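You operate a simulated robot arm through the tools that you are given. There is no shell and no other tool. Be economical: measure what you need, move in short steps, check, and stop when the job is done.

The job below is to be done with a simulated robot arm. You get a single attempt, and the scene is never put back.

Task
Wrap the green bottle in tissue and stand it on the grey mat.
Fine: use the turntable; tissue all the way round; swing the grey arm out again; the other bottle stays bare.

It is judged by the outcome, as a careful person would: the job done as asked, and still so three seconds after it is handed in. It fails if anything else is knocked over, pushed out of place, dropped, spilled or broken.

Robot
A 7-joint arm with a two-finger parallel gripper, fixed in place. Base frame: the origin is at the foot of the arm, x ahead of it, y to its left, z up; the work surface is at about z = 0. Units: mm, degrees, N and s.
With the tool pointing down near the work surface it reaches from about 220 to 580 mm from the base axis. Its first joint turns from -66.0 to 66.0 degrees. Payload 2.5 kg.
Tool frame: the origin (TCP) lies between the finger pads and is the grasp point; the fingertips stand 23 mm ahead of it; z points along the fingers, y is the line along which they close. The gripper opens to 94 mm. The fingers are 38 mm wide and 10 mm thick; the gripper's body (54 by 96 mm) begins 39 mm behind the TCP.
Orientation is told as [roll, pitch, yaw] about the base's x, y, z axes, in that order, counted from this pose: with the fingers straight down and closing along the base's y, the tool's x points along the base's -x, its y along +y and its z along -z.

Tools
- The arm moves only by the tool drive_tool. Its argument "increments" is a list of rows, each a list of 7 numbers: the shift along the tool's x, y, z in cm, then the turn, a rotation vector about the tool's x, y, z in rad, then the opening, from 0 (shut) to 1 (fully open). In form: [[tx, ty, tz, ax, ay, az, gripper], ...]. A call has 1 to 10 rows; each row is the pose to reach, as a shift and turn from the pose commanded when the call began, along the tool's axes at that moment. Each row takes 0.2 s and may step no farther than 50 mm and 8.6 degrees from the row before; otherwise, or with a gripper value out of range, the whole call is refused. A pose out of reach is approached as far as the arm can. The call stops where the force on the tool passes 70 N (or 10 N more than at its start, if that is more) or the arm is blocked; 0.2 s more then pass. Each finger travels about 108 mm/s and halts on what it meets, pressing with about 33 N; the grip force reading is that of the motor and also rises with nothing between the fingers. The clock runs only during rows and for 0.2 s after the last one: add rows that repeat a pose to give the fingers time. It gives the time, the measured TCP pose, the force on the tool (base axes), the opening and the grip force at its end, in the units of the frame above (readings bear some noise).
- Cameras (640 x 400 px; columns grow to the right, rows downward): "scene" is fixed at [135.5, -403.2, 562.7]; the picture's right is [0.80, -0.59, 0.00], its down [-0.25, -0.34, -0.91] and it looks along [0.54, 0.73, -0.42] (base axes); focal length 226 px, centre (320, 200). "wrist" rides on the gripper at [86, 16, -75] in the tool frame; the picture's right is [-0.18, 0.98, 0.00], its down [-0.58, -0.11, -0.81] and it looks along [-0.79, -0.15, 0.59] (tool axes); focal length 243 px, centre (320, 200). There is no depth. A picture from a camera that has moved, and an enlarged one, comes with that camera's place and axes in the base frame and with its lens. The place of the scene camera against the robot may be out by one fixed shift of up to 18 mm in any direction.
- get_image(camera): a new picture of that camera. It takes no simulated time.
- inspect(camera, box): a new picture of the part [left, top, right, bottom] of that camera's present view, enlarged. It takes no simulated time.
- job_done(): hands the job in; it is judged then, once.

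Work in short steps. Places have to be worked out from the pictures, the camera data and where the tool is seen: move nearer, look again, correct. Check each grasp and each placing, and mend what went wrong. You have 120 turns and 76 pictures in all, those below and enlarged ones among them. Open the gripper and draw the arm clear of the work before you hand the job in, unless the task says otherwise; then end with one line.

The tools are called after ">>>" as a command line: name --pt "numbers of a row" for each row, then --argument value for the rest, lists and objects as JSON in quotes. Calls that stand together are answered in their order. drive_tool: Moves the arm, as the interface text tells. Its arguments: {"type":"object","properties":{"increments":{"type":"array","items":{"type":"array","items":{"type":"number"}}}},"required":["increments"]} The other tools are called the same way: get_image (camera) takes a picture; inspect (camera, box) takes an enlarged picture of a part of a camera's view; job_done () hands the job in.

At the start:

```text
time: 0.0
ee_pos: [338.4, 216.2, 462.6]
tool_rot: [0.0, 0.0, -0.1]
wrist_force: [-0.2, -0.3, -0.8]
opening: 93.6
gripper_force: 0.0
```

scene: 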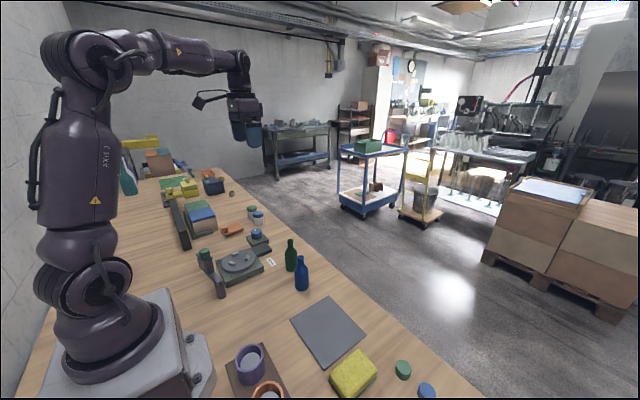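
wrist: 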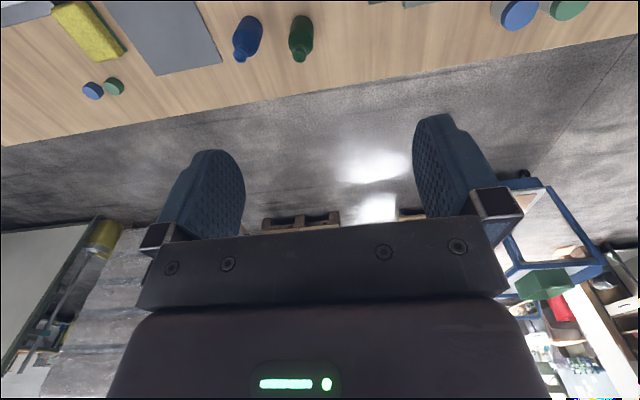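

The scene shows a turntable with a grey arm, and green and blue bottles near it. I'll enlarge the work area first.

>>> inspect --camera "scene" --box '[180, 190, 340, 310]'

>>> inspect --camera "scene" --box '[190, 280, 450, 400]'

>>> inspect --camera "scene" --box '[110, 130, 290, 260]'

```text
3.33 times, centred on (260, 250) of scene
camera zoom: at [135.5, -403.2, 562.7], right [0.8, -0.59, 0.0], down [-0.25, -0.34, -0.91], along [0.54, 0.73, -0.42], focal length 754 px, centre (520, 33)
```

zoom: 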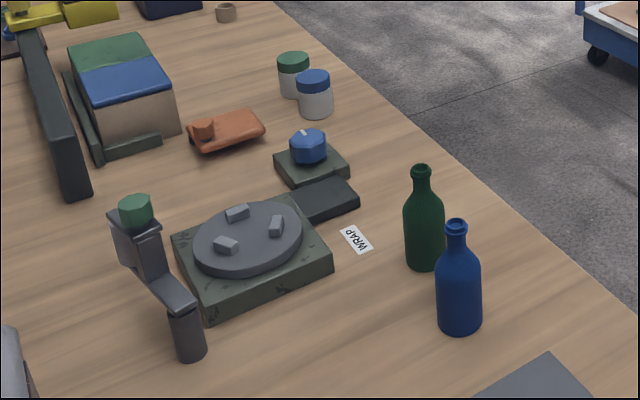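

```text
2.46 times, centred on (320, 340) of scene
camera zoom: at [135.5, -403.2, 562.7], right [0.8, -0.59, 0.0], down [-0.25, -0.34, -0.91], along [0.54, 0.73, -0.42], focal length 557 px, centre (320, -145)
```

zoom: 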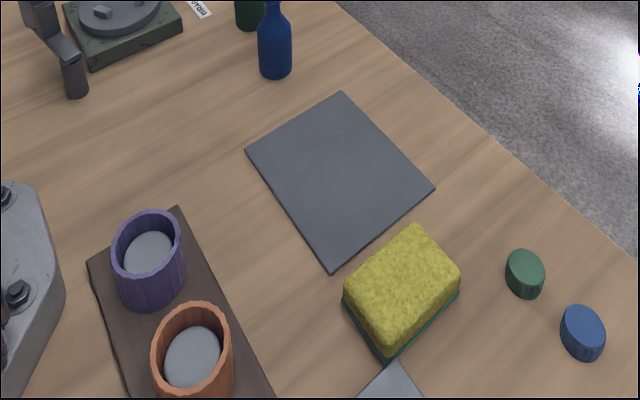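

```text
3.08 times, centred on (200, 195) of scene
camera zoom: at [135.5, -403.2, 562.7], right [0.8, -0.59, 0.0], down [-0.25, -0.34, -0.91], along [0.54, 0.73, -0.42], focal length 696 px, centre (689, 215)
```

zoom: 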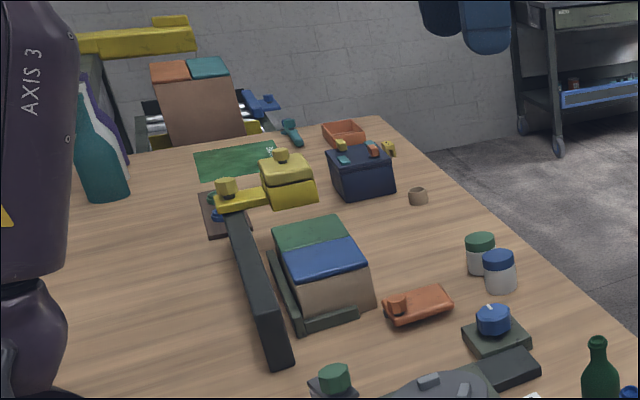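

Estimates: turntable centre about (279,265), green bottle (432,169), blue bottle (415,73), mat (386,-101), arm post (193,183). I'll move over and yaw about 85° so the wrist camera looks along +y at the turntable.

>>> drive_tool --pt "0.38 -1.56 1.0 0 0 -0.149 1" --pt "0.76 -3.12 2.0 0 0 -0.298 1" --pt "1.14 -4.68 3.0 0 0 -0.447 1" --pt "1.52 -6.24 4.0 0 0 -0.596 1" --pt "1.9 -7.8 5.0 0 0 -0.745 1" --pt "2.28 -9.36 6.0 0 0 -0.894 1" --pt "2.66 -10.92 7.0 0 0 -1.043 1" --pt "3.04 -12.48 8.0 0 0 -1.192 1" --pt "3.42 -14.0 9.0 0 0 -1.341 1" --pt "3.8 -15.6 10.0 0 0 -1.49 1"

>>> get_image --camera "wrist"

```text
time: 2.2
ee_pos: [300.7, 61.0, 360.1]
tool_rot: [-0.1, 0.0, 85.5]
wrist_force: [0.2, -0.1, -0.6]
opening: 94.0
gripper_force: 0.0
```

```text
70 pictures are left
camera wrist: at [277.2, -24.9, 436.8], right [-0.97, 0.26, 0.0], down [0.15, 0.57, 0.81], along [0.21, 0.78, -0.59], focal length 243 px, centre (320, 200)
```

wrist: 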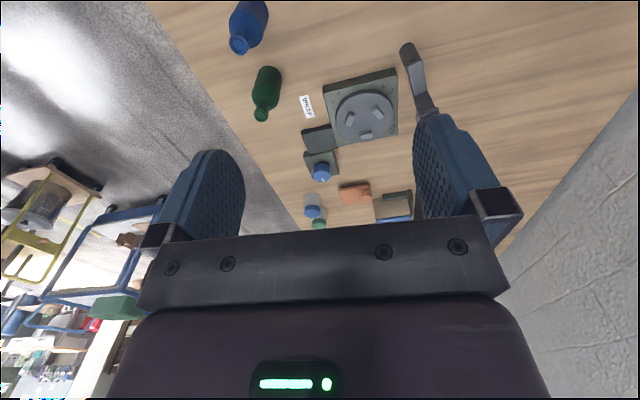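

>>> inspect --camera "wrist" --box '[280, 30, 460, 142]'

>>> inspect --camera "wrist" --box '[220, 0, 380, 200]'

```text
3.56 times, centred on (370, 86) of wrist
camera zoom: at [277.2, -24.9, 436.8], right [-0.97, 0.26, 0.0], down [0.15, 0.57, 0.81], along [0.21, 0.78, -0.59], focal length 863 px, centre (142, 605)
```

zoom: 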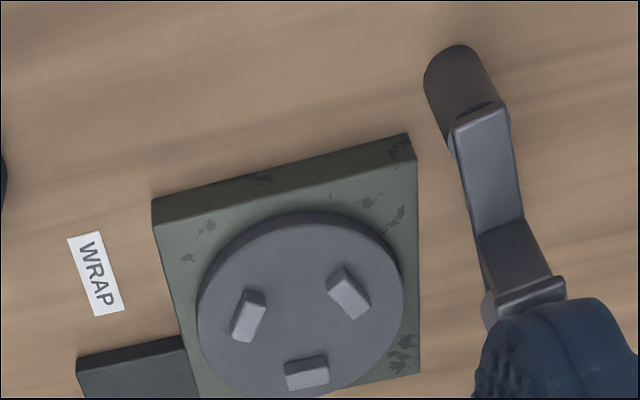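

```text
2.00 times, centred on (300, 100) of wrist
camera zoom: at [277.2, -24.9, 436.8], right [-0.97, 0.26, 0.0], down [0.15, 0.57, 0.81], along [0.21, 0.78, -0.59], focal length 485 px, centre (360, 400)
```

zoom: 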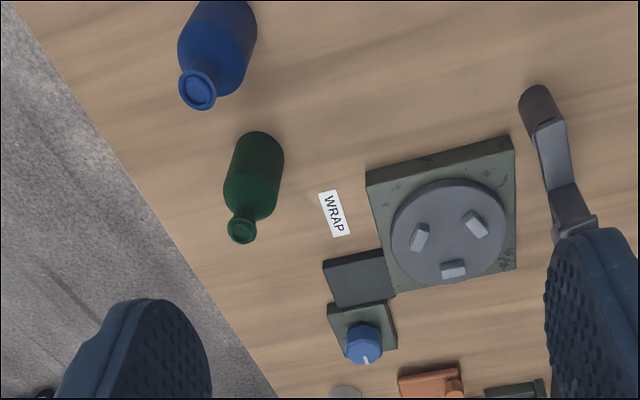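

The WRAP label sits next to a dark pad and a dial; I need a closer view of the grey arm's head and the dial.

>>> drive_tool --pt "-0.8 2.3 1 0 0 0 1" --pt "-1.6 4.6 2 0 0 0 1" --pt "-2.4 6.9 4 0 0 0 1" --pt "-3.3 9.3 6 0 0 0 1"

>>> get_image --camera "wrist"

>>> inspect --camera "wrist" --box '[160, 20, 400, 170]'

```text
time: 3.2
ee_pos: [210.6, 102.2, 299.5]
tool_rot: [0.0, 0.0, 85.5]
wrist_force: [-0.4, 0.4, -0.4]
opening: 93.9
gripper_force: 0.1
```

```text
67 pictures are left
camera wrist: at [187.7, 16.0, 375.0], right [-0.96, 0.26, 0.0], down [0.16, 0.57, 0.81], along [0.21, 0.78, -0.59], focal length 243 px, centre (320, 200)
```

wrist: 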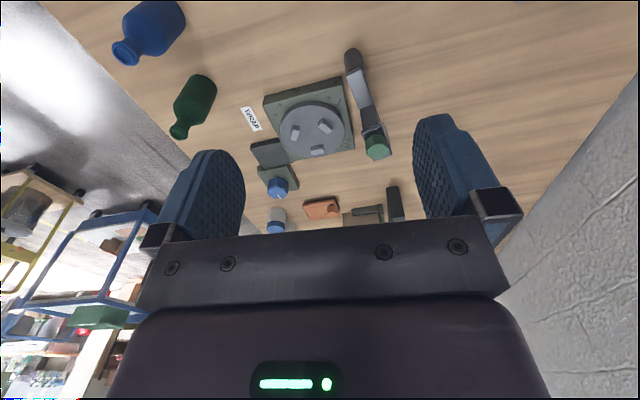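

```text
2.67 times, centred on (280, 95) of wrist
camera zoom: at [187.7, 16.0, 375.0], right [-0.96, 0.26, 0.0], down [0.16, 0.57, 0.81], along [0.21, 0.78, -0.59], focal length 647 px, centre (427, 480)
```

zoom: 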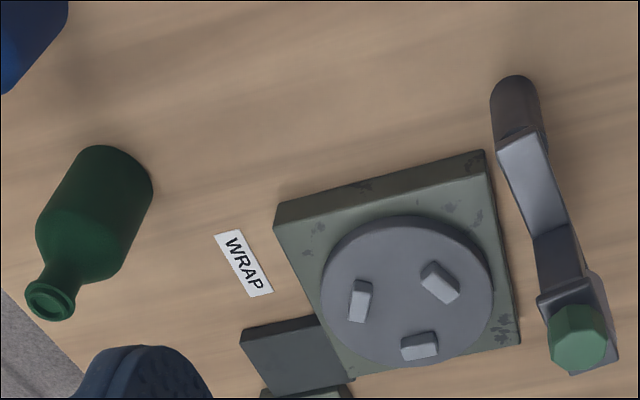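

Let me look more from overhead to pin down the disc centre, jaws, pad and dial.

>>> drive_tool --pt "-3.9 -1.7 1 0 0 0 1" --pt "-7.8 -3.4 2 0 0 0 1" --pt "-11.7 -5.1 3.5 0 0 0 1" --pt "-15.6 -6.8 5 0 0 0 1"

>>> get_image --camera "wrist"

>>> inspect --camera "wrist" --box '[200, 0, 440, 150]'

```text
time: 4.2
ee_pos: [291.9, 253.8, 252.7]
tool_rot: [0.1, 0.1, 85.3]
wrist_force: [-0.2, -0.6, -0.3]
opening: 93.8
gripper_force: 0.1
```

```text
65 pictures are left
camera wrist: at [268.3, 167.8, 328.2], right [-0.96, 0.26, 0.0], down [0.16, 0.57, 0.81], along [0.21, 0.78, -0.59], focal length 243 px, centre (320, 200)
```

wrist: 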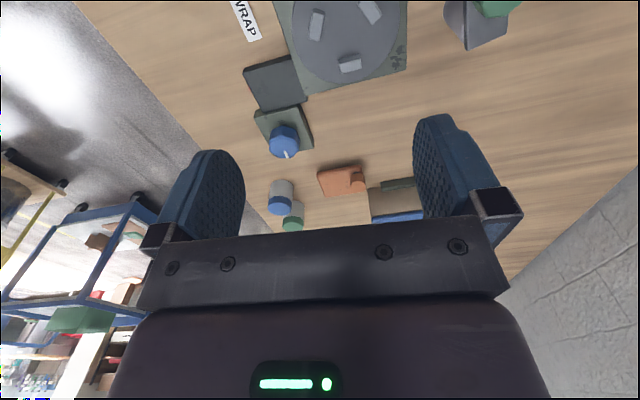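

```text
2.67 times, centred on (320, 75) of wrist
camera zoom: at [268.3, 167.8, 328.2], right [-0.96, 0.26, 0.0], down [0.16, 0.57, 0.81], along [0.21, 0.78, -0.59], focal length 647 px, centre (320, 533)
```

zoom: 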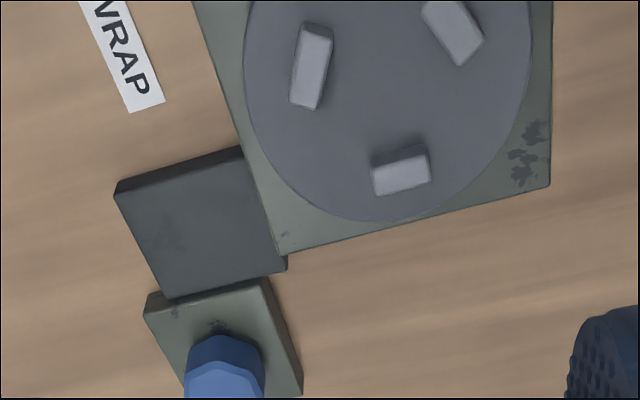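

The pad looks like a gear housing joining the dial to the turntable; jaw centroid gives turntable axis ≈ (268,275), jaw tops z≈42. Triangulated green bottle lip ≈ (427,171,105). Moving above it.

>>> drive_tool --pt "1.8 -3.5 1 0 0 0 0.55" --pt "3.6 -7.0 2 0 0 0 0.55" --pt "5.4 -10.6 3.5 0 0 0 0.55" --pt "7.2 -14.1 5 0 0 0 0.55"

>>> get_image --camera "wrist"

>>> get_image --camera "scene"

```text
time: 5.2
ee_pos: [426.0, 165.6, 203.8]
tool_rot: [0.0, 0.0, 85.3]
wrist_force: [-0.6, 0.5, 0.2]
opening: 51.9
gripper_force: 0.0
```

```text
63 pictures are left
camera wrist: at [403.4, 80.5, 278.4], right [-0.96, 0.26, 0.0], down [0.15, 0.57, 0.81], along [0.21, 0.78, -0.59], focal length 243 px, centre (320, 200)
```

wrist: 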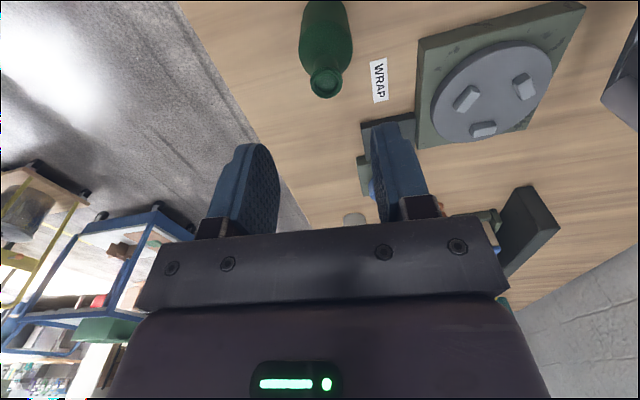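

```text
62 pictures are left
```

scene: 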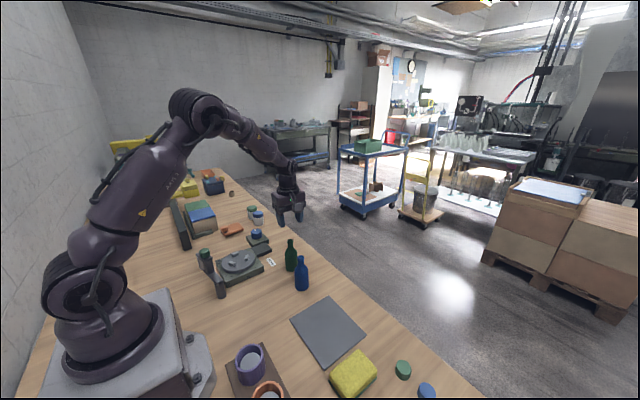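

Lip seen at ≈(424,170,105). Descending to TCP z≈130 centred over it to check alignment.

>>> drive_tool --pt "-0.25 0.12 2.5 0 0 0 0.55" --pt "-0.48 0.24 5.0 0 0 0 0.55" --pt "-0.48 0.24 7.4 0 0 0 0.55"

>>> get_image --camera "wrist"

>>> inspect --camera "scene" --box '[230, 180, 350, 300]'

```text
time: 6.0
ee_pos: [423.6, 173.7, 128.3]
tool_rot: [0.0, 0.1, 85.4]
wrist_force: [0.5, 0.1, 0.2]
opening: 51.8
gripper_force: 0.1
```

```text
61 pictures are left
camera wrist: at [400.9, 89.0, 204.2], right [-0.96, 0.26, 0.0], down [0.15, 0.57, 0.81], along [0.21, 0.78, -0.59], focal length 243 px, centre (320, 200)
```

wrist: 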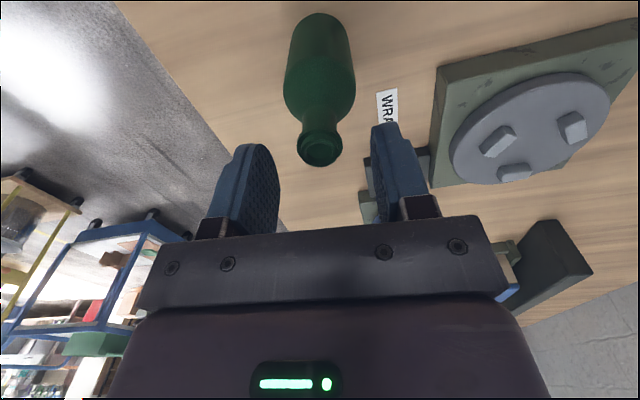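

```text
3.33 times, centred on (290, 240) of scene
camera zoom: at [135.5, -403.2, 562.7], right [0.8, -0.59, 0.0], down [-0.25, -0.34, -0.91], along [0.54, 0.73, -0.42], focal length 754 px, centre (420, 67)
```

zoom: 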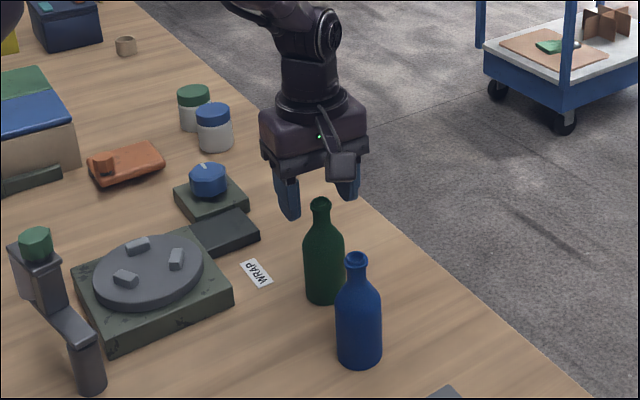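

Refined lip ≈ (422,168,~114); it's centred between the fingers. Descend to z≈111, then close on the neck.

>>> drive_tool --pt "0.5 0.12 0.8 0 0 0 0.55" --pt "0.5 0.12 1.7 0 0 0 0.55" --pt "0.5 0.12 1.7 0 0 0 0.3" --pt "0.5 0.12 1.7 0 0 0 0" --pt "0.5 0.12 1.7 0 0 0 0" --pt "0.5 0.12 1.7 0 0 0 0"

>>> get_image --camera "wrist"

```text
time: 7.4
ee_pos: [421.9, 168.3, 111.4]
tool_rot: [0.0, 0.1, 85.4]
wrist_force: [0.2, 0.0, 0.1]
opening: 21.6
gripper_force: 32.5
```

```text
59 pictures are left
camera wrist: at [398.7, 83.3, 187.3], right [-0.96, 0.26, 0.0], down [0.16, 0.57, 0.81], along [0.21, 0.78, -0.59], focal length 243 px, centre (320, 200)
```

wrist: 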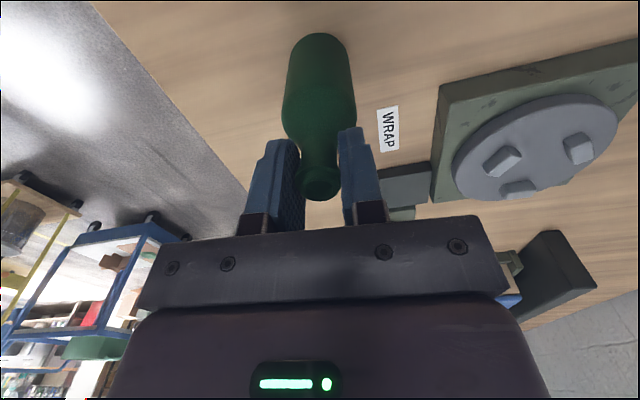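

Lip is gripped at TCP height (opening 21.6). Lift and carry over the turntable axis (268,275).

>>> drive_tool --pt "0 0 -2 0 0 0 0" --pt "0 0 -5 0 0 0 0" --pt "0 0 -8 0 0 0 0" --pt "-1.9 3.2 -8 0 0 0 0" --pt "-3.8 6.5 -8 0 0 0 0" --pt "-5.7 9.7 -8 0 0 0 0" --pt "-7.6 13 -8 0 0 0 0" --pt "-9.4 16.2 -8 0 0 0 0" --pt "-9.4 16.2 -8 0 0 0 0"

>>> get_image --camera "wrist"

>>> inspect --camera "scene" --box '[180, 160, 340, 310]'

```text
time: 9.4
ee_pos: [267.1, 275.7, 192.5]
tool_rot: [0.0, -0.1, 85.4]
wrist_force: [-1.0, 0.2, -1.2]
opening: 21.6
gripper_force: 33.2
```

```text
58 pictures are left
camera wrist: at [244.3, 189.7, 268.1], right [-0.96, 0.26, 0.0], down [0.16, 0.57, 0.81], along [0.21, 0.78, -0.59], focal length 243 px, centre (320, 200)
```

wrist: 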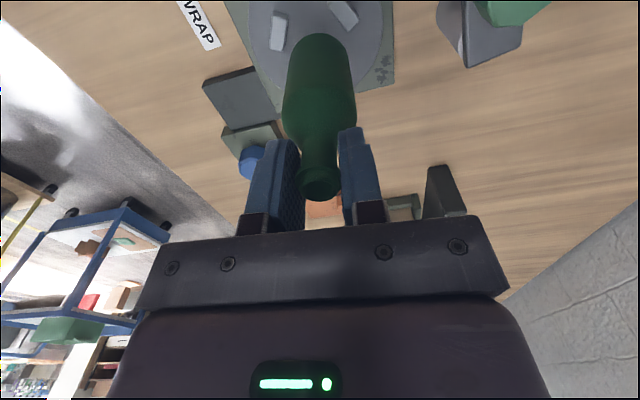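

```text
2.67 times, centred on (260, 235) of scene
camera zoom: at [135.5, -403.2, 562.7], right [0.8, -0.59, 0.0], down [-0.25, -0.34, -0.91], along [0.54, 0.73, -0.42], focal length 604 px, centre (480, 107)
```

zoom: 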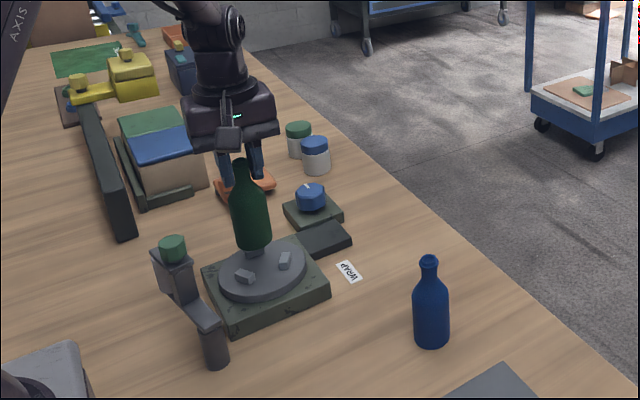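

Bottle is over the disc. Lower until its base is just above the jaws and look.

>>> drive_tool --pt "0 0 1 0 0 0 0" --pt "0 0 2 0 0 0 0" --pt "0 0 2.8 0 0 0 0"

>>> inspect --camera "wrist" --box '[220, 0, 460, 150]'

>>> inspect --camera "scene" --box '[200, 200, 300, 290]'

```text
time: 10.2
ee_pos: [269.0, 276.1, 162.3]
tool_rot: [-0.1, 0.0, 85.4]
wrist_force: [-0.8, -1.7, 5.4]
opening: 21.5
gripper_force: 33.3
```

```text
2.67 times, centred on (340, 75) of wrist
camera zoom: at [244.8, 189.3, 239.0], right [-0.96, 0.26, 0.0], down [0.15, 0.57, 0.81], along [0.21, 0.78, -0.59], focal length 647 px, centre (267, 533)
```

zoom: 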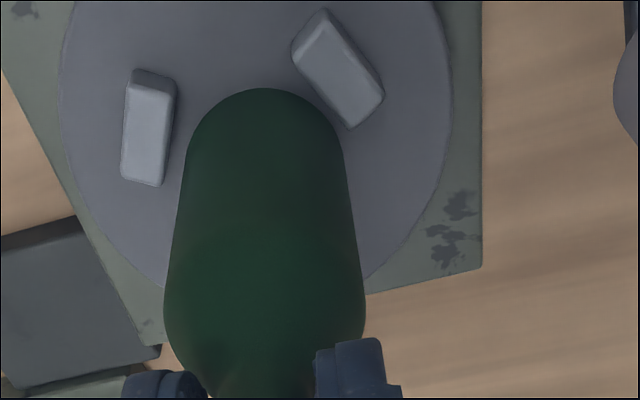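

```text
4.44 times, centred on (250, 245) of scene
camera zoom: at [135.5, -403.2, 562.7], right [0.8, -0.59, 0.0], down [-0.25, -0.34, -0.91], along [0.54, 0.73, -0.42], focal length 1006 px, centre (631, 0)
```

zoom: 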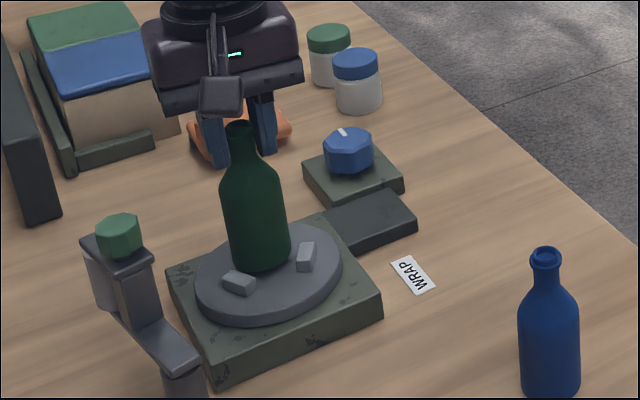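

Force of +5 N hints the base is grazing a jaw; bottle base looks ≈4 mm too far in −x. Raise 5 mm, shift +3.5 x / −1.5 y, and check again.

>>> drive_tool --pt "0 0 -0.5 0 0 0 0" --pt "0.12 -0.36 -0.5 0 0 0 0" --pt "0.12 -0.36 -0.5 0 0 0 0"

>>> inspect --camera "wrist" --box '[220, 0, 460, 150]'

```text
time: 11.0
ee_pos: [270.3, 272.5, 168.7]
tool_rot: [0.0, -0.1, 85.4]
wrist_force: [0.8, -0.9, -1.2]
opening: 21.3
gripper_force: 33.1
```

```text
2.67 times, centred on (340, 75) of wrist
camera zoom: at [248.0, 187.5, 244.3], right [-0.96, 0.26, 0.0], down [0.16, 0.57, 0.81], along [0.21, 0.78, -0.59], focal length 647 px, centre (267, 533)
```

zoom: 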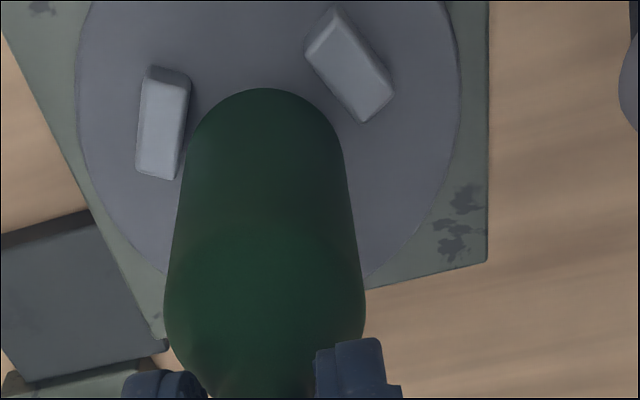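

The bottle follows the TCP; jaw geometry gives axis ≈ (269.5,273.5) with a few mm clearance. Nudge and lower to z≈150, watching force.

>>> drive_tool --pt "-0.1 0.08 0.4 0 0 0 0" --pt "-0.1 0.08 0.8 0 0 0 0" --pt "-0.1 0.08 1.2 0 0 0 0" --pt "-0.1 0.08 1.2 0 0 0 0"

```text
time: 12.0
ee_pos: [269.3, 274.1, 155.2]
tool_rot: [0.2, 0.0, 85.3]
wrist_force: [0.0, 0.6, -1.2]
opening: 21.5
gripper_force: 32.9
```

No contact; continue down in small steps.

>>> drive_tool --pt "0 0 0.3 0 0 0 0" --pt "0 0 0.6 0 0 0 0" --pt "0 0 0.6 0 0 0 0"

>>> inspect --camera "wrist" --box '[220, 0, 460, 150]'

>>> inspect --camera "scene" --box '[200, 200, 300, 290]'

```text
time: 12.8
ee_pos: [270.8, 273.9, 151.5]
tool_rot: [-0.1, 0.0, 85.3]
wrist_force: [-6.5, -10.4, 34.7]
opening: 21.6
gripper_force: 32.9
```

```text
2.67 times, centred on (340, 75) of wrist
camera zoom: at [247.6, 188.8, 227.1], right [-0.96, 0.26, 0.0], down [0.15, 0.57, 0.81], along [0.21, 0.78, -0.59], focal length 647 px, centre (267, 533)
```

zoom: 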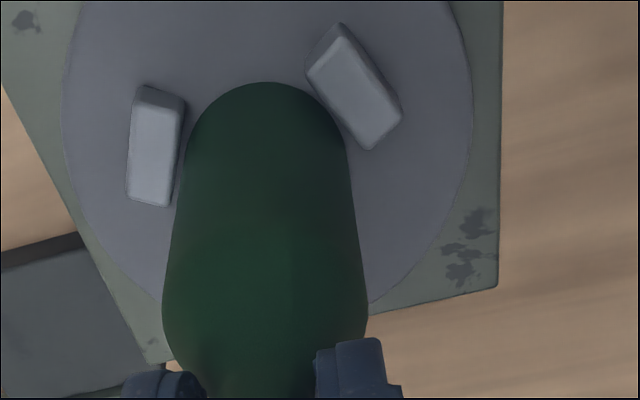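

```text
4.44 times, centred on (250, 245) of scene
camera zoom: at [135.4, -403.3, 562.6], right [0.8, -0.59, 0.0], down [-0.25, -0.34, -0.91], along [0.54, 0.73, -0.42], focal length 1006 px, centre (631, 0)
```

zoom: 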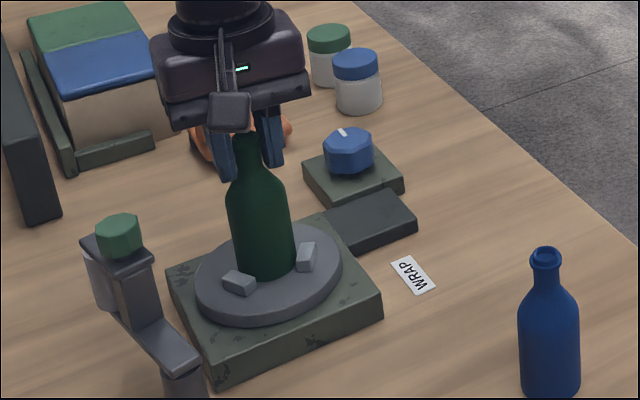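

Contact at TCP z≈151.5 (34 N), and in the scene view the base front matches the disc level. Relieve by 3 mm and see whether lateral force vanishes.

>>> drive_tool --pt "0 0 -0.2 0 0 0 0" --pt "0 0 -0.2 0 0 0 0"

```text
time: 13.4
ee_pos: [270.0, 275.3, 150.7]
tool_rot: [0.1, 0.1, 85.4]
wrist_force: [1.1, -2.3, 2.4]
opening: 21.7
gripper_force: 33.1
```

Light contact only. Release partially and view.

>>> drive_tool --pt "0 0 -0.2 0 0 0 0.3" --pt "0 0 -0.2 0 0 0 0.5" --pt "0 0 -0.2 0 0 0 0.5"

>>> get_image --camera "wrist"

>>> inspect --camera "scene" --box '[200, 200, 300, 290]'

```text
time: 14.2
ee_pos: [270.4, 275.3, 154.0]
tool_rot: [0.0, -0.1, 85.4]
wrist_force: [-0.5, -0.9, 0.5]
opening: 47.0
gripper_force: 0.0
```

```text
51 pictures are left
camera wrist: at [246.8, 188.9, 230.0], right [-0.96, 0.26, 0.0], down [0.16, 0.57, 0.81], along [0.21, 0.78, -0.59], focal length 243 px, centre (320, 200)
```

wrist: 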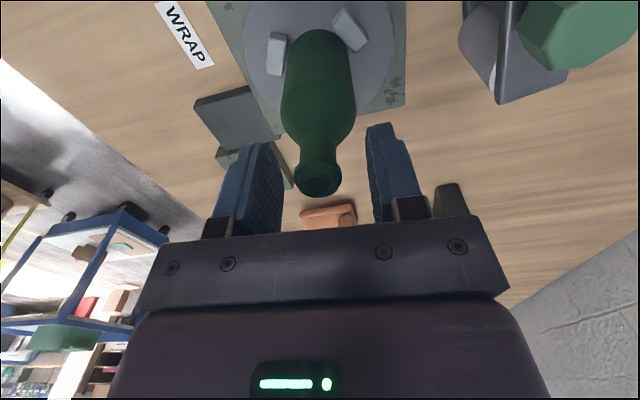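

```text
4.44 times, centred on (250, 245) of scene
camera zoom: at [135.5, -403.2, 562.7], right [0.8, -0.59, 0.0], down [-0.25, -0.34, -0.91], along [0.54, 0.73, -0.42], focal length 1006 px, centre (631, 0)
```

zoom: 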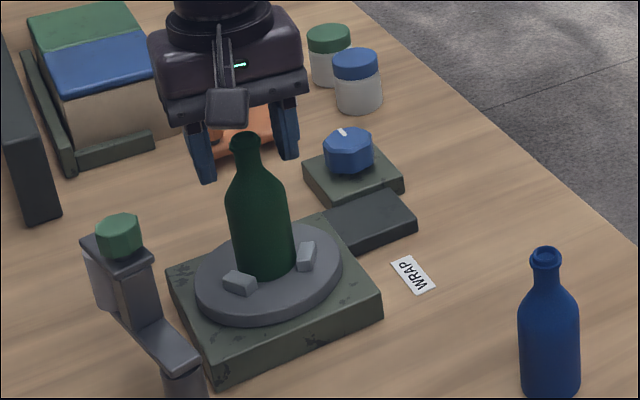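

Bottle stands upright between the jaws. Raise straight up, then back to look at the grey arm's head and knob (knob triangulated ≈ (171,243,135)).

>>> drive_tool --pt "0 0 -3 0 0 0 0.5" --pt "0 0 -6 0 0 0 0.5" --pt "0 0 -9 0 0 0 0.5" --pt "2.7 2.4 -9.5 0 0 0 0.5" --pt "5.4 4.9 -10 0 0 0 0.5" --pt "8.1 7.4 -10.6 0 0 0 0.5"

>>> inspect --camera "wrist" --box '[180, 20, 436, 180]'

>>> inspect --camera "scene" --box '[180, 210, 280, 310]'

```text
time: 15.6
ee_pos: [188.1, 200.2, 261.2]
tool_rot: [0.0, 0.0, 85.4]
wrist_force: [0.4, 0.7, 0.2]
opening: 47.1
gripper_force: 0.1
```

```text
2.50 times, centred on (308, 100) of wrist
camera zoom: at [164.9, 114.5, 337.3], right [-0.96, 0.26, 0.0], down [0.16, 0.57, 0.81], along [0.21, 0.78, -0.59], focal length 606 px, centre (350, 450)
```

zoom: 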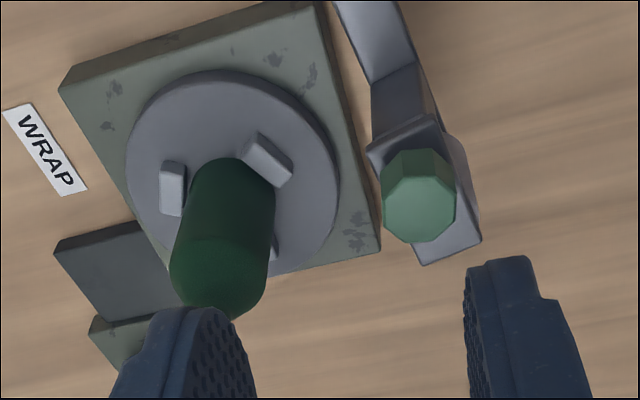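

```text
4.00 times, centred on (230, 260) of scene
camera zoom: at [135.5, -403.2, 562.7], right [0.8, -0.59, 0.0], down [-0.25, -0.34, -0.91], along [0.54, 0.73, -0.42], focal length 905 px, centre (680, -40)
```

zoom: 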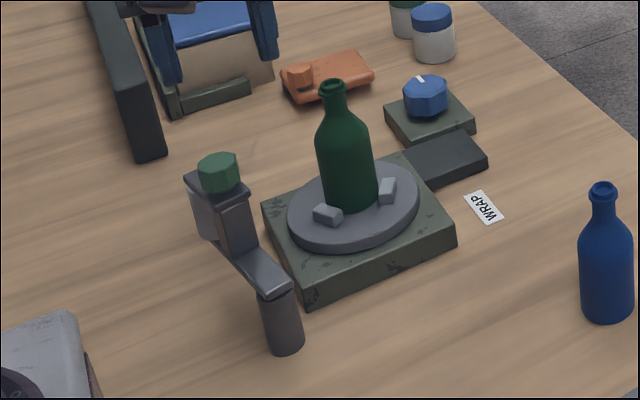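

The head: block, top plate with green knob, and a lighter panel beyond it. Knob ≈ (172,241.5, top ~138), pivot post ≈ (184,182). Go above the knob with closing direction perpendicular to the arm (yaw ≈100).

>>> drive_tool --pt "-1.3 0.65 2.5 0 0 -0.13 0.5" --pt "-2.6 1.3 5 0 0 -0.26 0.5" --pt "-3.96 1.93 7.8 0 0 -0.26 0.5" --pt "-3.96 1.93 7.8 0 0 -0.26 0.5"

>>> get_image --camera "wrist"

```text
time: 16.6
ee_pos: [173.5, 241.3, 181.8]
tool_rot: [0.0, -0.1, 100.2]
wrist_force: [-0.5, 0.0, 0.5]
opening: 47.1
gripper_force: 0.0
```

```text
47 pictures are left
camera wrist: at [172.9, 152.0, 257.8], right [-1.0, 0.01, 0.0], down [0.0, 0.59, 0.81], along [0.0, 0.81, -0.59], focal length 243 px, centre (320, 200)
```

wrist: 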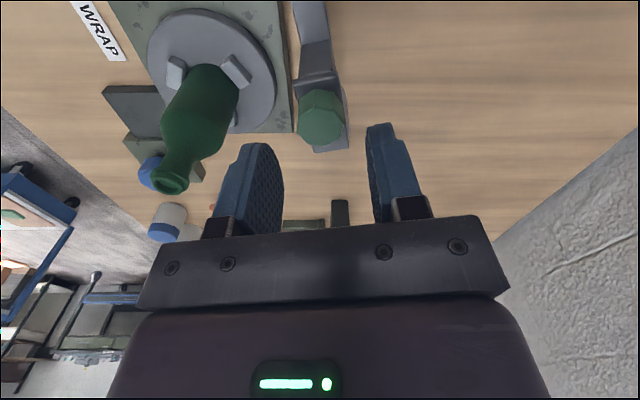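

Knob top ≈ (172,238,139). Lower to TCP z≈147 around it.

>>> drive_tool --pt "0.27 0.15 1.2 0 0 0 0.5" --pt "0.27 0.15 2.4 0 0 0 0.5" --pt "0.27 0.15 3.4 0 0 0 0.5"

>>> get_image --camera "wrist"

>>> inspect --camera "scene" --box '[160, 200, 280, 300]'

```text
time: 17.4
ee_pos: [172.3, 236.7, 148.0]
tool_rot: [0.0, 0.1, 100.3]
wrist_force: [-0.9, 0.2, -0.3]
opening: 46.9
gripper_force: 0.2
```

```text
46 pictures are left
camera wrist: at [172.6, 148.1, 223.7], right [-1.0, 0.01, 0.0], down [0.0, 0.59, 0.81], along [0.01, 0.81, -0.59], focal length 243 px, centre (320, 200)
```

wrist: 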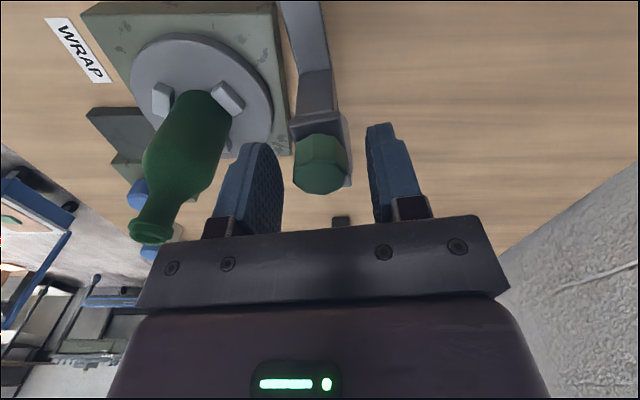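

```text
4.00 times, centred on (220, 250) of scene
camera zoom: at [135.5, -403.2, 562.7], right [0.8, -0.59, 0.0], down [-0.25, -0.34, -0.91], along [0.54, 0.73, -0.42], focal length 905 px, centre (720, 0)
```

zoom: 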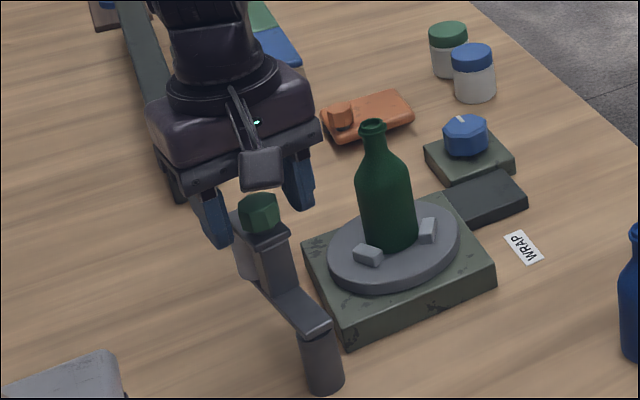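

Knob centred between the fingers. Close on it.

>>> drive_tool --pt "0 0 0 0 0 0 0.2" --pt "0 0 0 0 0 0 0" --pt "0 0 0 0 0 0 0" --pt "0 0 0 0 0 0 0"

>>> get_image --camera "wrist"

```text
time: 18.4
ee_pos: [173.1, 236.1, 149.4]
tool_rot: [0.0, -0.1, 100.2]
wrist_force: [13.2, 5.3, -20.0]
opening: 27.2
gripper_force: 44.8
```

```text
44 pictures are left
camera wrist: at [173.0, 148.2, 223.7], right [-1.0, 0.01, 0.0], down [0.0, 0.59, 0.81], along [0.01, 0.81, -0.59], focal length 243 px, centre (320, 200)
```

wrist: 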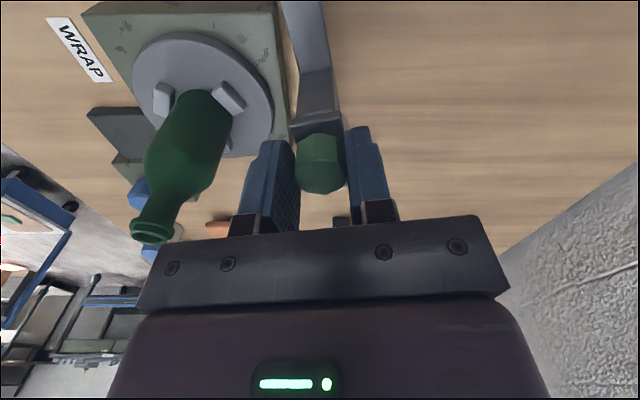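

Knob held (27 mm). Start swinging clockwise about the post (lever ≈55.7 mm): first 0.2 rad, checking force.

>>> drive_tool --pt "0.007 -0.28 0 0 0 0.05 0" --pt "0.03 -0.556 0 0 0 0.1 0" --pt "0.06 -0.83 0 0 0 0.15 0" --pt "0.11 -1.107 0 0 0 0.2 0"

>>> inspect --camera "scene" --box '[160, 200, 280, 300]'

```text
time: 19.4
ee_pos: [184.1, 238.4, 148.5]
tool_rot: [0.0, 0.1, 88.8]
wrist_force: [-9.3, -1.1, 15.8]
opening: 27.2
gripper_force: 45.4
```

```text
4.00 times, centred on (220, 250) of scene
camera zoom: at [135.4, -403.2, 562.7], right [0.8, -0.59, 0.0], down [-0.25, -0.34, -0.91], along [0.54, 0.73, -0.42], focal length 905 px, centre (720, 0)
```

zoom: 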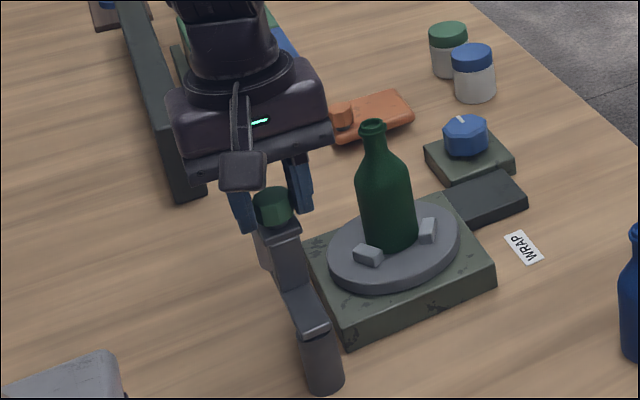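

Arm is swinging, forces mild. Continue 0.4 rad.

>>> drive_tool --pt "0.03 -0.556 0 0 0 0.1 0" --pt "0.11 -1.107 0 0 0 0.2 0" --pt "0.249 -1.646 0 0 0 0.3 0" --pt "0.44 -2.17 0 0 0 0.4 0"

>>> inspect --camera "scene" --box '[160, 200, 280, 300]'

>>> get_image --camera "wrist"

```text
time: 20.4
ee_pos: [206.2, 233.7, 148.3]
tool_rot: [0.1, -0.1, 65.9]
wrist_force: [-6.6, 7.9, 1.0]
opening: 27.4
gripper_force: 44.8
```

```text
4.00 times, centred on (220, 250) of scene
camera zoom: at [135.5, -403.2, 562.7], right [0.8, -0.59, 0.0], down [-0.25, -0.34, -0.91], along [0.54, 0.73, -0.42], focal length 905 px, centre (720, 0)
```

zoom: 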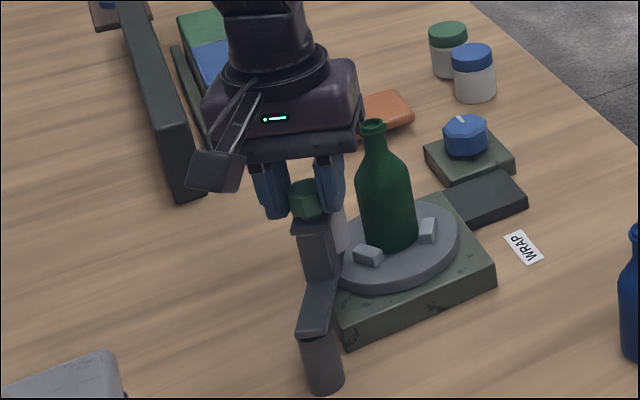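

```text
41 pictures are left
camera wrist: at [156.0, 160.9, 223.6], right [-0.82, 0.57, 0.0], down [0.34, 0.48, 0.81], along [0.46, 0.66, -0.59], focal length 243 px, centre (320, 200)
```

wrist: 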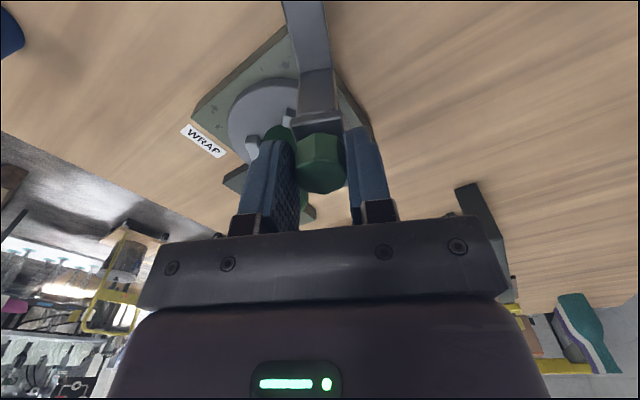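

Arm angle now ≈67°; bottle direction ≈48°. Continue 0.16 rad and check force.

>>> drive_tool --pt "0.007 -0.28 0 0 0 0.05 0" --pt "0.03 -0.556 0 0 0 0.1 0" --pt "0.07 -0.887 0 0 0 0.16 0"

>>> inspect --camera "scene" --box '[190, 210, 290, 300]'

```text
time: 21.2
ee_pos: [214.1, 230.3, 148.4]
tool_rot: [0.0, -0.1, 56.7]
wrist_force: [2.2, 12.7, -16.6]
opening: 27.1
gripper_force: 45.4
```

```text
4.44 times, centred on (240, 255) of scene
camera zoom: at [135.5, -403.2, 562.7], right [0.8, -0.59, 0.0], down [-0.25, -0.34, -0.91], along [0.54, 0.73, -0.42], focal length 1006 px, centre (676, -44)
```

zoom: 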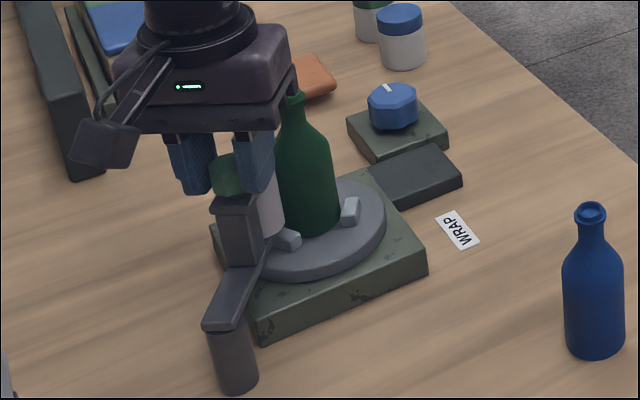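

The pale roll is nearly against the bottle. Advance 0.08 rad more and compare forces.

>>> drive_tool --pt "0.005 -0.22 0 0 0 0.04 0" --pt "0.02 -0.445 0 0 0 0.08 0" --pt "0.02 -0.445 0 0 0 0.08 0"

>>> inspect --camera "scene" --box '[190, 210, 290, 300]'

```text
time: 22.0
ee_pos: [216.8, 228.9, 148.2]
tool_rot: [0.2, 0.0, 52.3]
wrist_force: [-9.6, 27.5, -27.7]
opening: 27.2
gripper_force: 45.1
```

```text
4.44 times, centred on (240, 255) of scene
camera zoom: at [135.5, -403.1, 562.8], right [0.8, -0.59, 0.0], down [-0.25, -0.34, -0.91], along [0.54, 0.73, -0.42], focal length 1006 px, centre (676, -44)
```

zoom: 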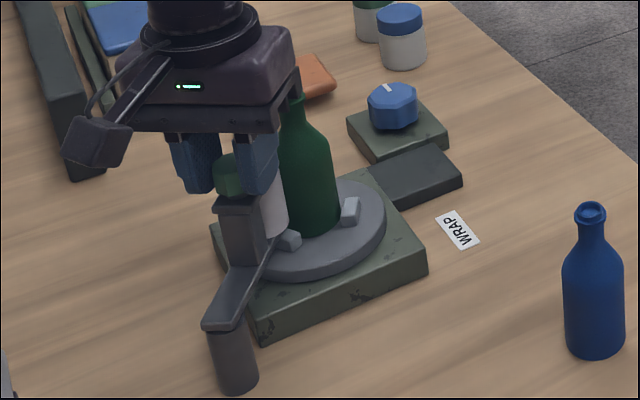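

Resistance rises to ~30 N, so the arm is fully in. Release and raise, then check it stays.

>>> drive_tool --pt "0 0 0 0 0 0 0.25" --pt "0 0 0 0 0 0 0.5" --pt "0 0 0 0 0 0 0.5" --pt "0 0 -3 0 0 0 0.5" --pt "0 0 -7 0 0 0 0.5" --pt "0 0 -11 0 0 0 0.5"

>>> inspect --camera "scene" --box '[190, 200, 290, 300]'

>>> get_image --camera "wrist"

```text
time: 23.4
ee_pos: [216.6, 227.0, 259.5]
tool_rot: [-0.1, -0.1, 52.1]
wrist_force: [1.0, -1.0, 0.0]
opening: 47.1
gripper_force: 0.0
```

```text
4.00 times, centred on (240, 250) of scene
camera zoom: at [135.5, -403.2, 562.7], right [0.8, -0.59, 0.0], down [-0.25, -0.34, -0.91], along [0.54, 0.73, -0.42], focal length 905 px, centre (640, 0)
```

zoom: 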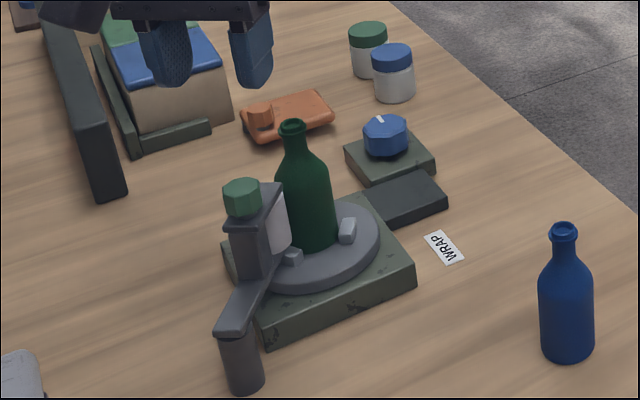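

```text
37 pictures are left
camera wrist: at [151.1, 168.1, 334.1], right [-0.66, 0.75, 0.0], down [0.44, 0.39, 0.81], along [0.6, 0.53, -0.59], focal length 243 px, centre (320, 200)
```

wrist: 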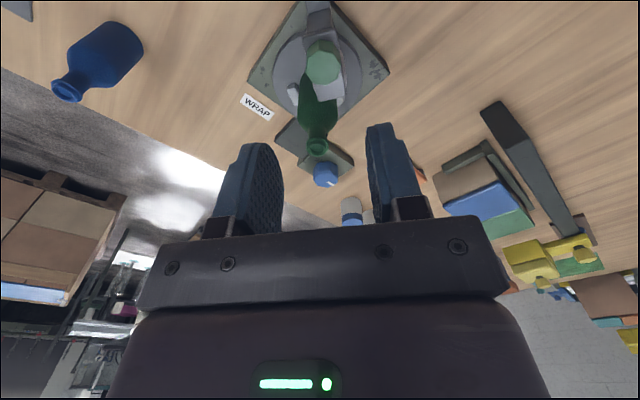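

Arm stays in with the pale roll at the bottle. Blue dial triangulated ≈ (384,391, top ~43). Move above it.

>>> drive_tool --pt "-3.9 -0.5 0 0 0 0 0.5" --pt "-7.8 -1 0 0 0 0 0.5" --pt "-11.6 -1.5 0 0 0 0 0.5" --pt "-15.5 -2 2 0 0 0 0.5" --pt "-19.4 -2.5 5 0 0 0 0.5" --pt "-23.2 -3.1 8 0 0 0 0.5" --pt "-23.2 -3.1 11 0 0 0 0.5"

>>> get_image --camera "wrist"

```text
time: 25.0
ee_pos: [386.6, 390.6, 148.5]
tool_rot: [0.0, 0.1, 52.2]
wrist_force: [-0.1, -0.4, -0.1]
opening: 47.1
gripper_force: 0.1
```

```text
36 pictures are left
camera wrist: at [320.4, 331.5, 223.8], right [-0.66, 0.75, 0.0], down [0.44, 0.39, 0.81], along [0.6, 0.53, -0.59], focal length 243 px, centre (320, 200)
```

wrist: 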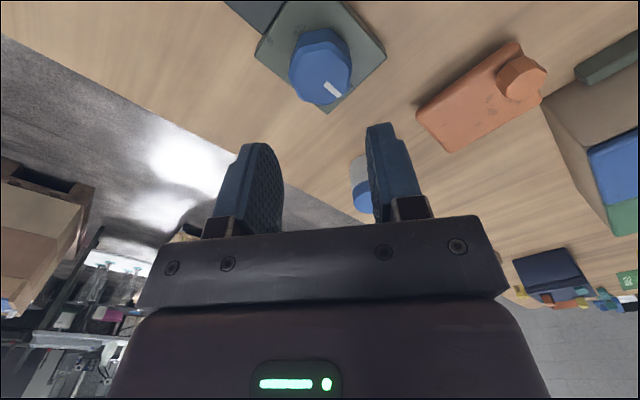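

Dial is centred under the tool (≈ (387,390)), about 44 mm across, so open fully and descend to TCP z≈50.

>>> drive_tool --pt "0 0 2 0 0 0 0.9" --pt "0 0 5 0 0 0 0.9" --pt "0 0 8 0 0 0 0.9" --pt "0 0 9.8 0 0 0 0.9"

>>> get_image --camera "wrist"

```text
time: 26.0
ee_pos: [385.7, 390.0, 50.4]
tool_rot: [0.1, 0.0, 52.1]
wrist_force: [-0.3, -0.8, 0.5]
opening: 84.8
gripper_force: 0.0
```

```text
35 pictures are left
camera wrist: at [319.9, 331.5, 125.6], right [-0.66, 0.75, 0.0], down [0.44, 0.39, 0.81], along [0.6, 0.53, -0.59], focal length 243 px, centre (320, 200)
```

wrist: 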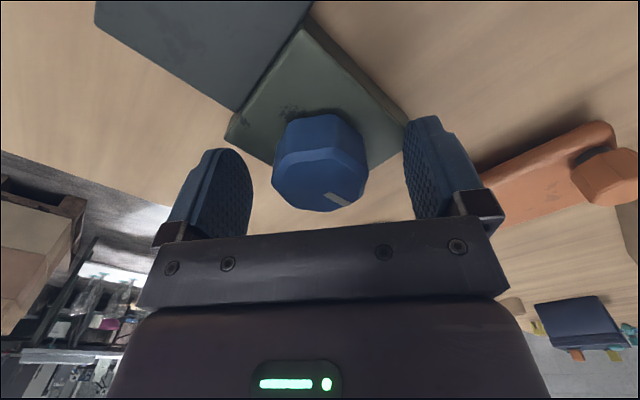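

Dial top is at TCP level; grip it and turn 0.45 rad clockwise as a test.

>>> drive_tool --pt "0 0 0.3 0 0 0 0.4" --pt "0 0 0.3 0 0 0 0" --pt "0 0 0.3 0 0 0 0" --pt "0 0 0.3 0 0 0 0" --pt "0 0 0.3 0 0 0.1 0" --pt "0 0 0.3 0 0 0.2 0" --pt "0 0 0.3 0 0 0.3 0" --pt "0 0 0.3 0 0 0.4 0" --pt "0 0 0.3 0 0 0.5 0"

>>> get_image --camera "wrist"

>>> inspect --camera "scene" --box '[190, 200, 290, 300]'

```text
time: 28.0
ee_pos: [384.3, 390.2, 46.2]
tool_rot: [-0.2, 0.0, 23.4]
wrist_force: [9.2, -7.2, -5.3]
opening: 43.5
gripper_force: 45.0
```

```text
34 pictures are left
camera wrist: at [298.7, 369.9, 122.2], right [-0.22, 0.98, 0.0], down [0.58, 0.13, 0.81], along [0.79, 0.18, -0.59], focal length 243 px, centre (320, 200)
```

wrist: 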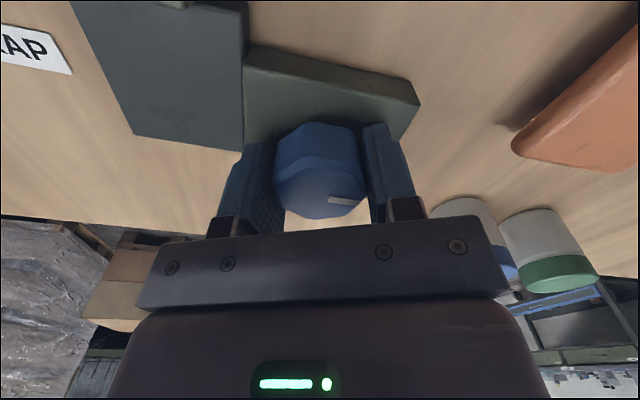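

```text
4.00 times, centred on (240, 250) of scene
camera zoom: at [135.5, -403.2, 562.7], right [0.8, -0.59, 0.0], down [-0.25, -0.34, -0.91], along [0.54, 0.73, -0.42], focal length 905 px, centre (640, 0)
```

zoom: 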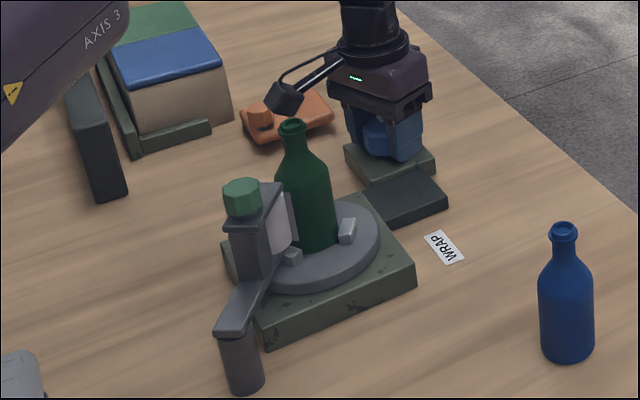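

The pointer seems possibly to have slipped relative to the fingers; look closer at both dial and bottle.

>>> inspect --camera "scene" --box '[235, 220, 295, 275]'

>>> inspect --camera "wrist" --box '[240, 100, 400, 230]'

```text
7.27 times, centred on (265, 248) of scene
camera zoom: at [135.5, -403.2, 562.7], right [0.8, -0.59, 0.0], down [-0.25, -0.34, -0.91], along [0.54, 0.73, -0.42], focal length 1646 px, centre (720, -146)
```

zoom: 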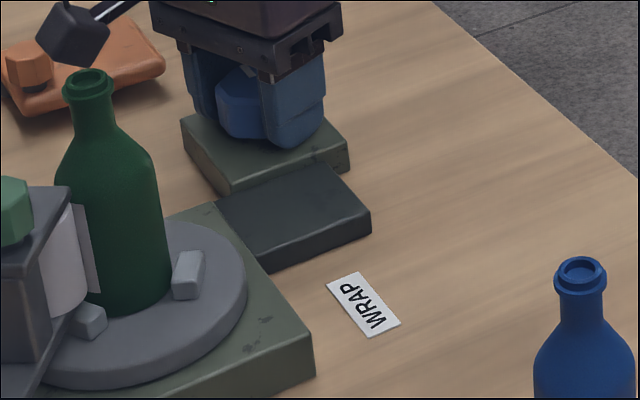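

```text
3.08 times, centred on (320, 165) of wrist
camera zoom: at [298.7, 369.9, 122.2], right [-0.22, 0.98, 0.0], down [0.58, 0.13, 0.81], along [0.79, 0.18, -0.59], focal length 746 px, centre (320, 308)
```

zoom: 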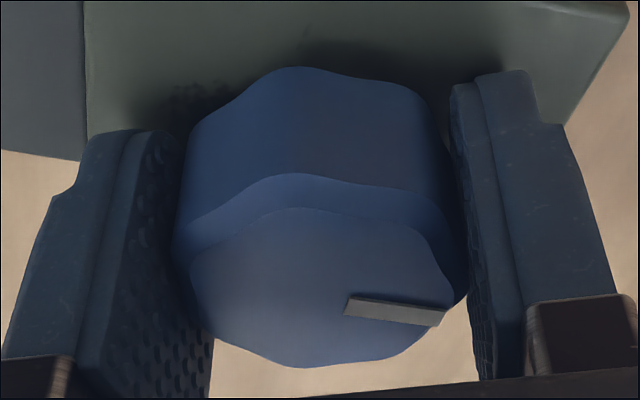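

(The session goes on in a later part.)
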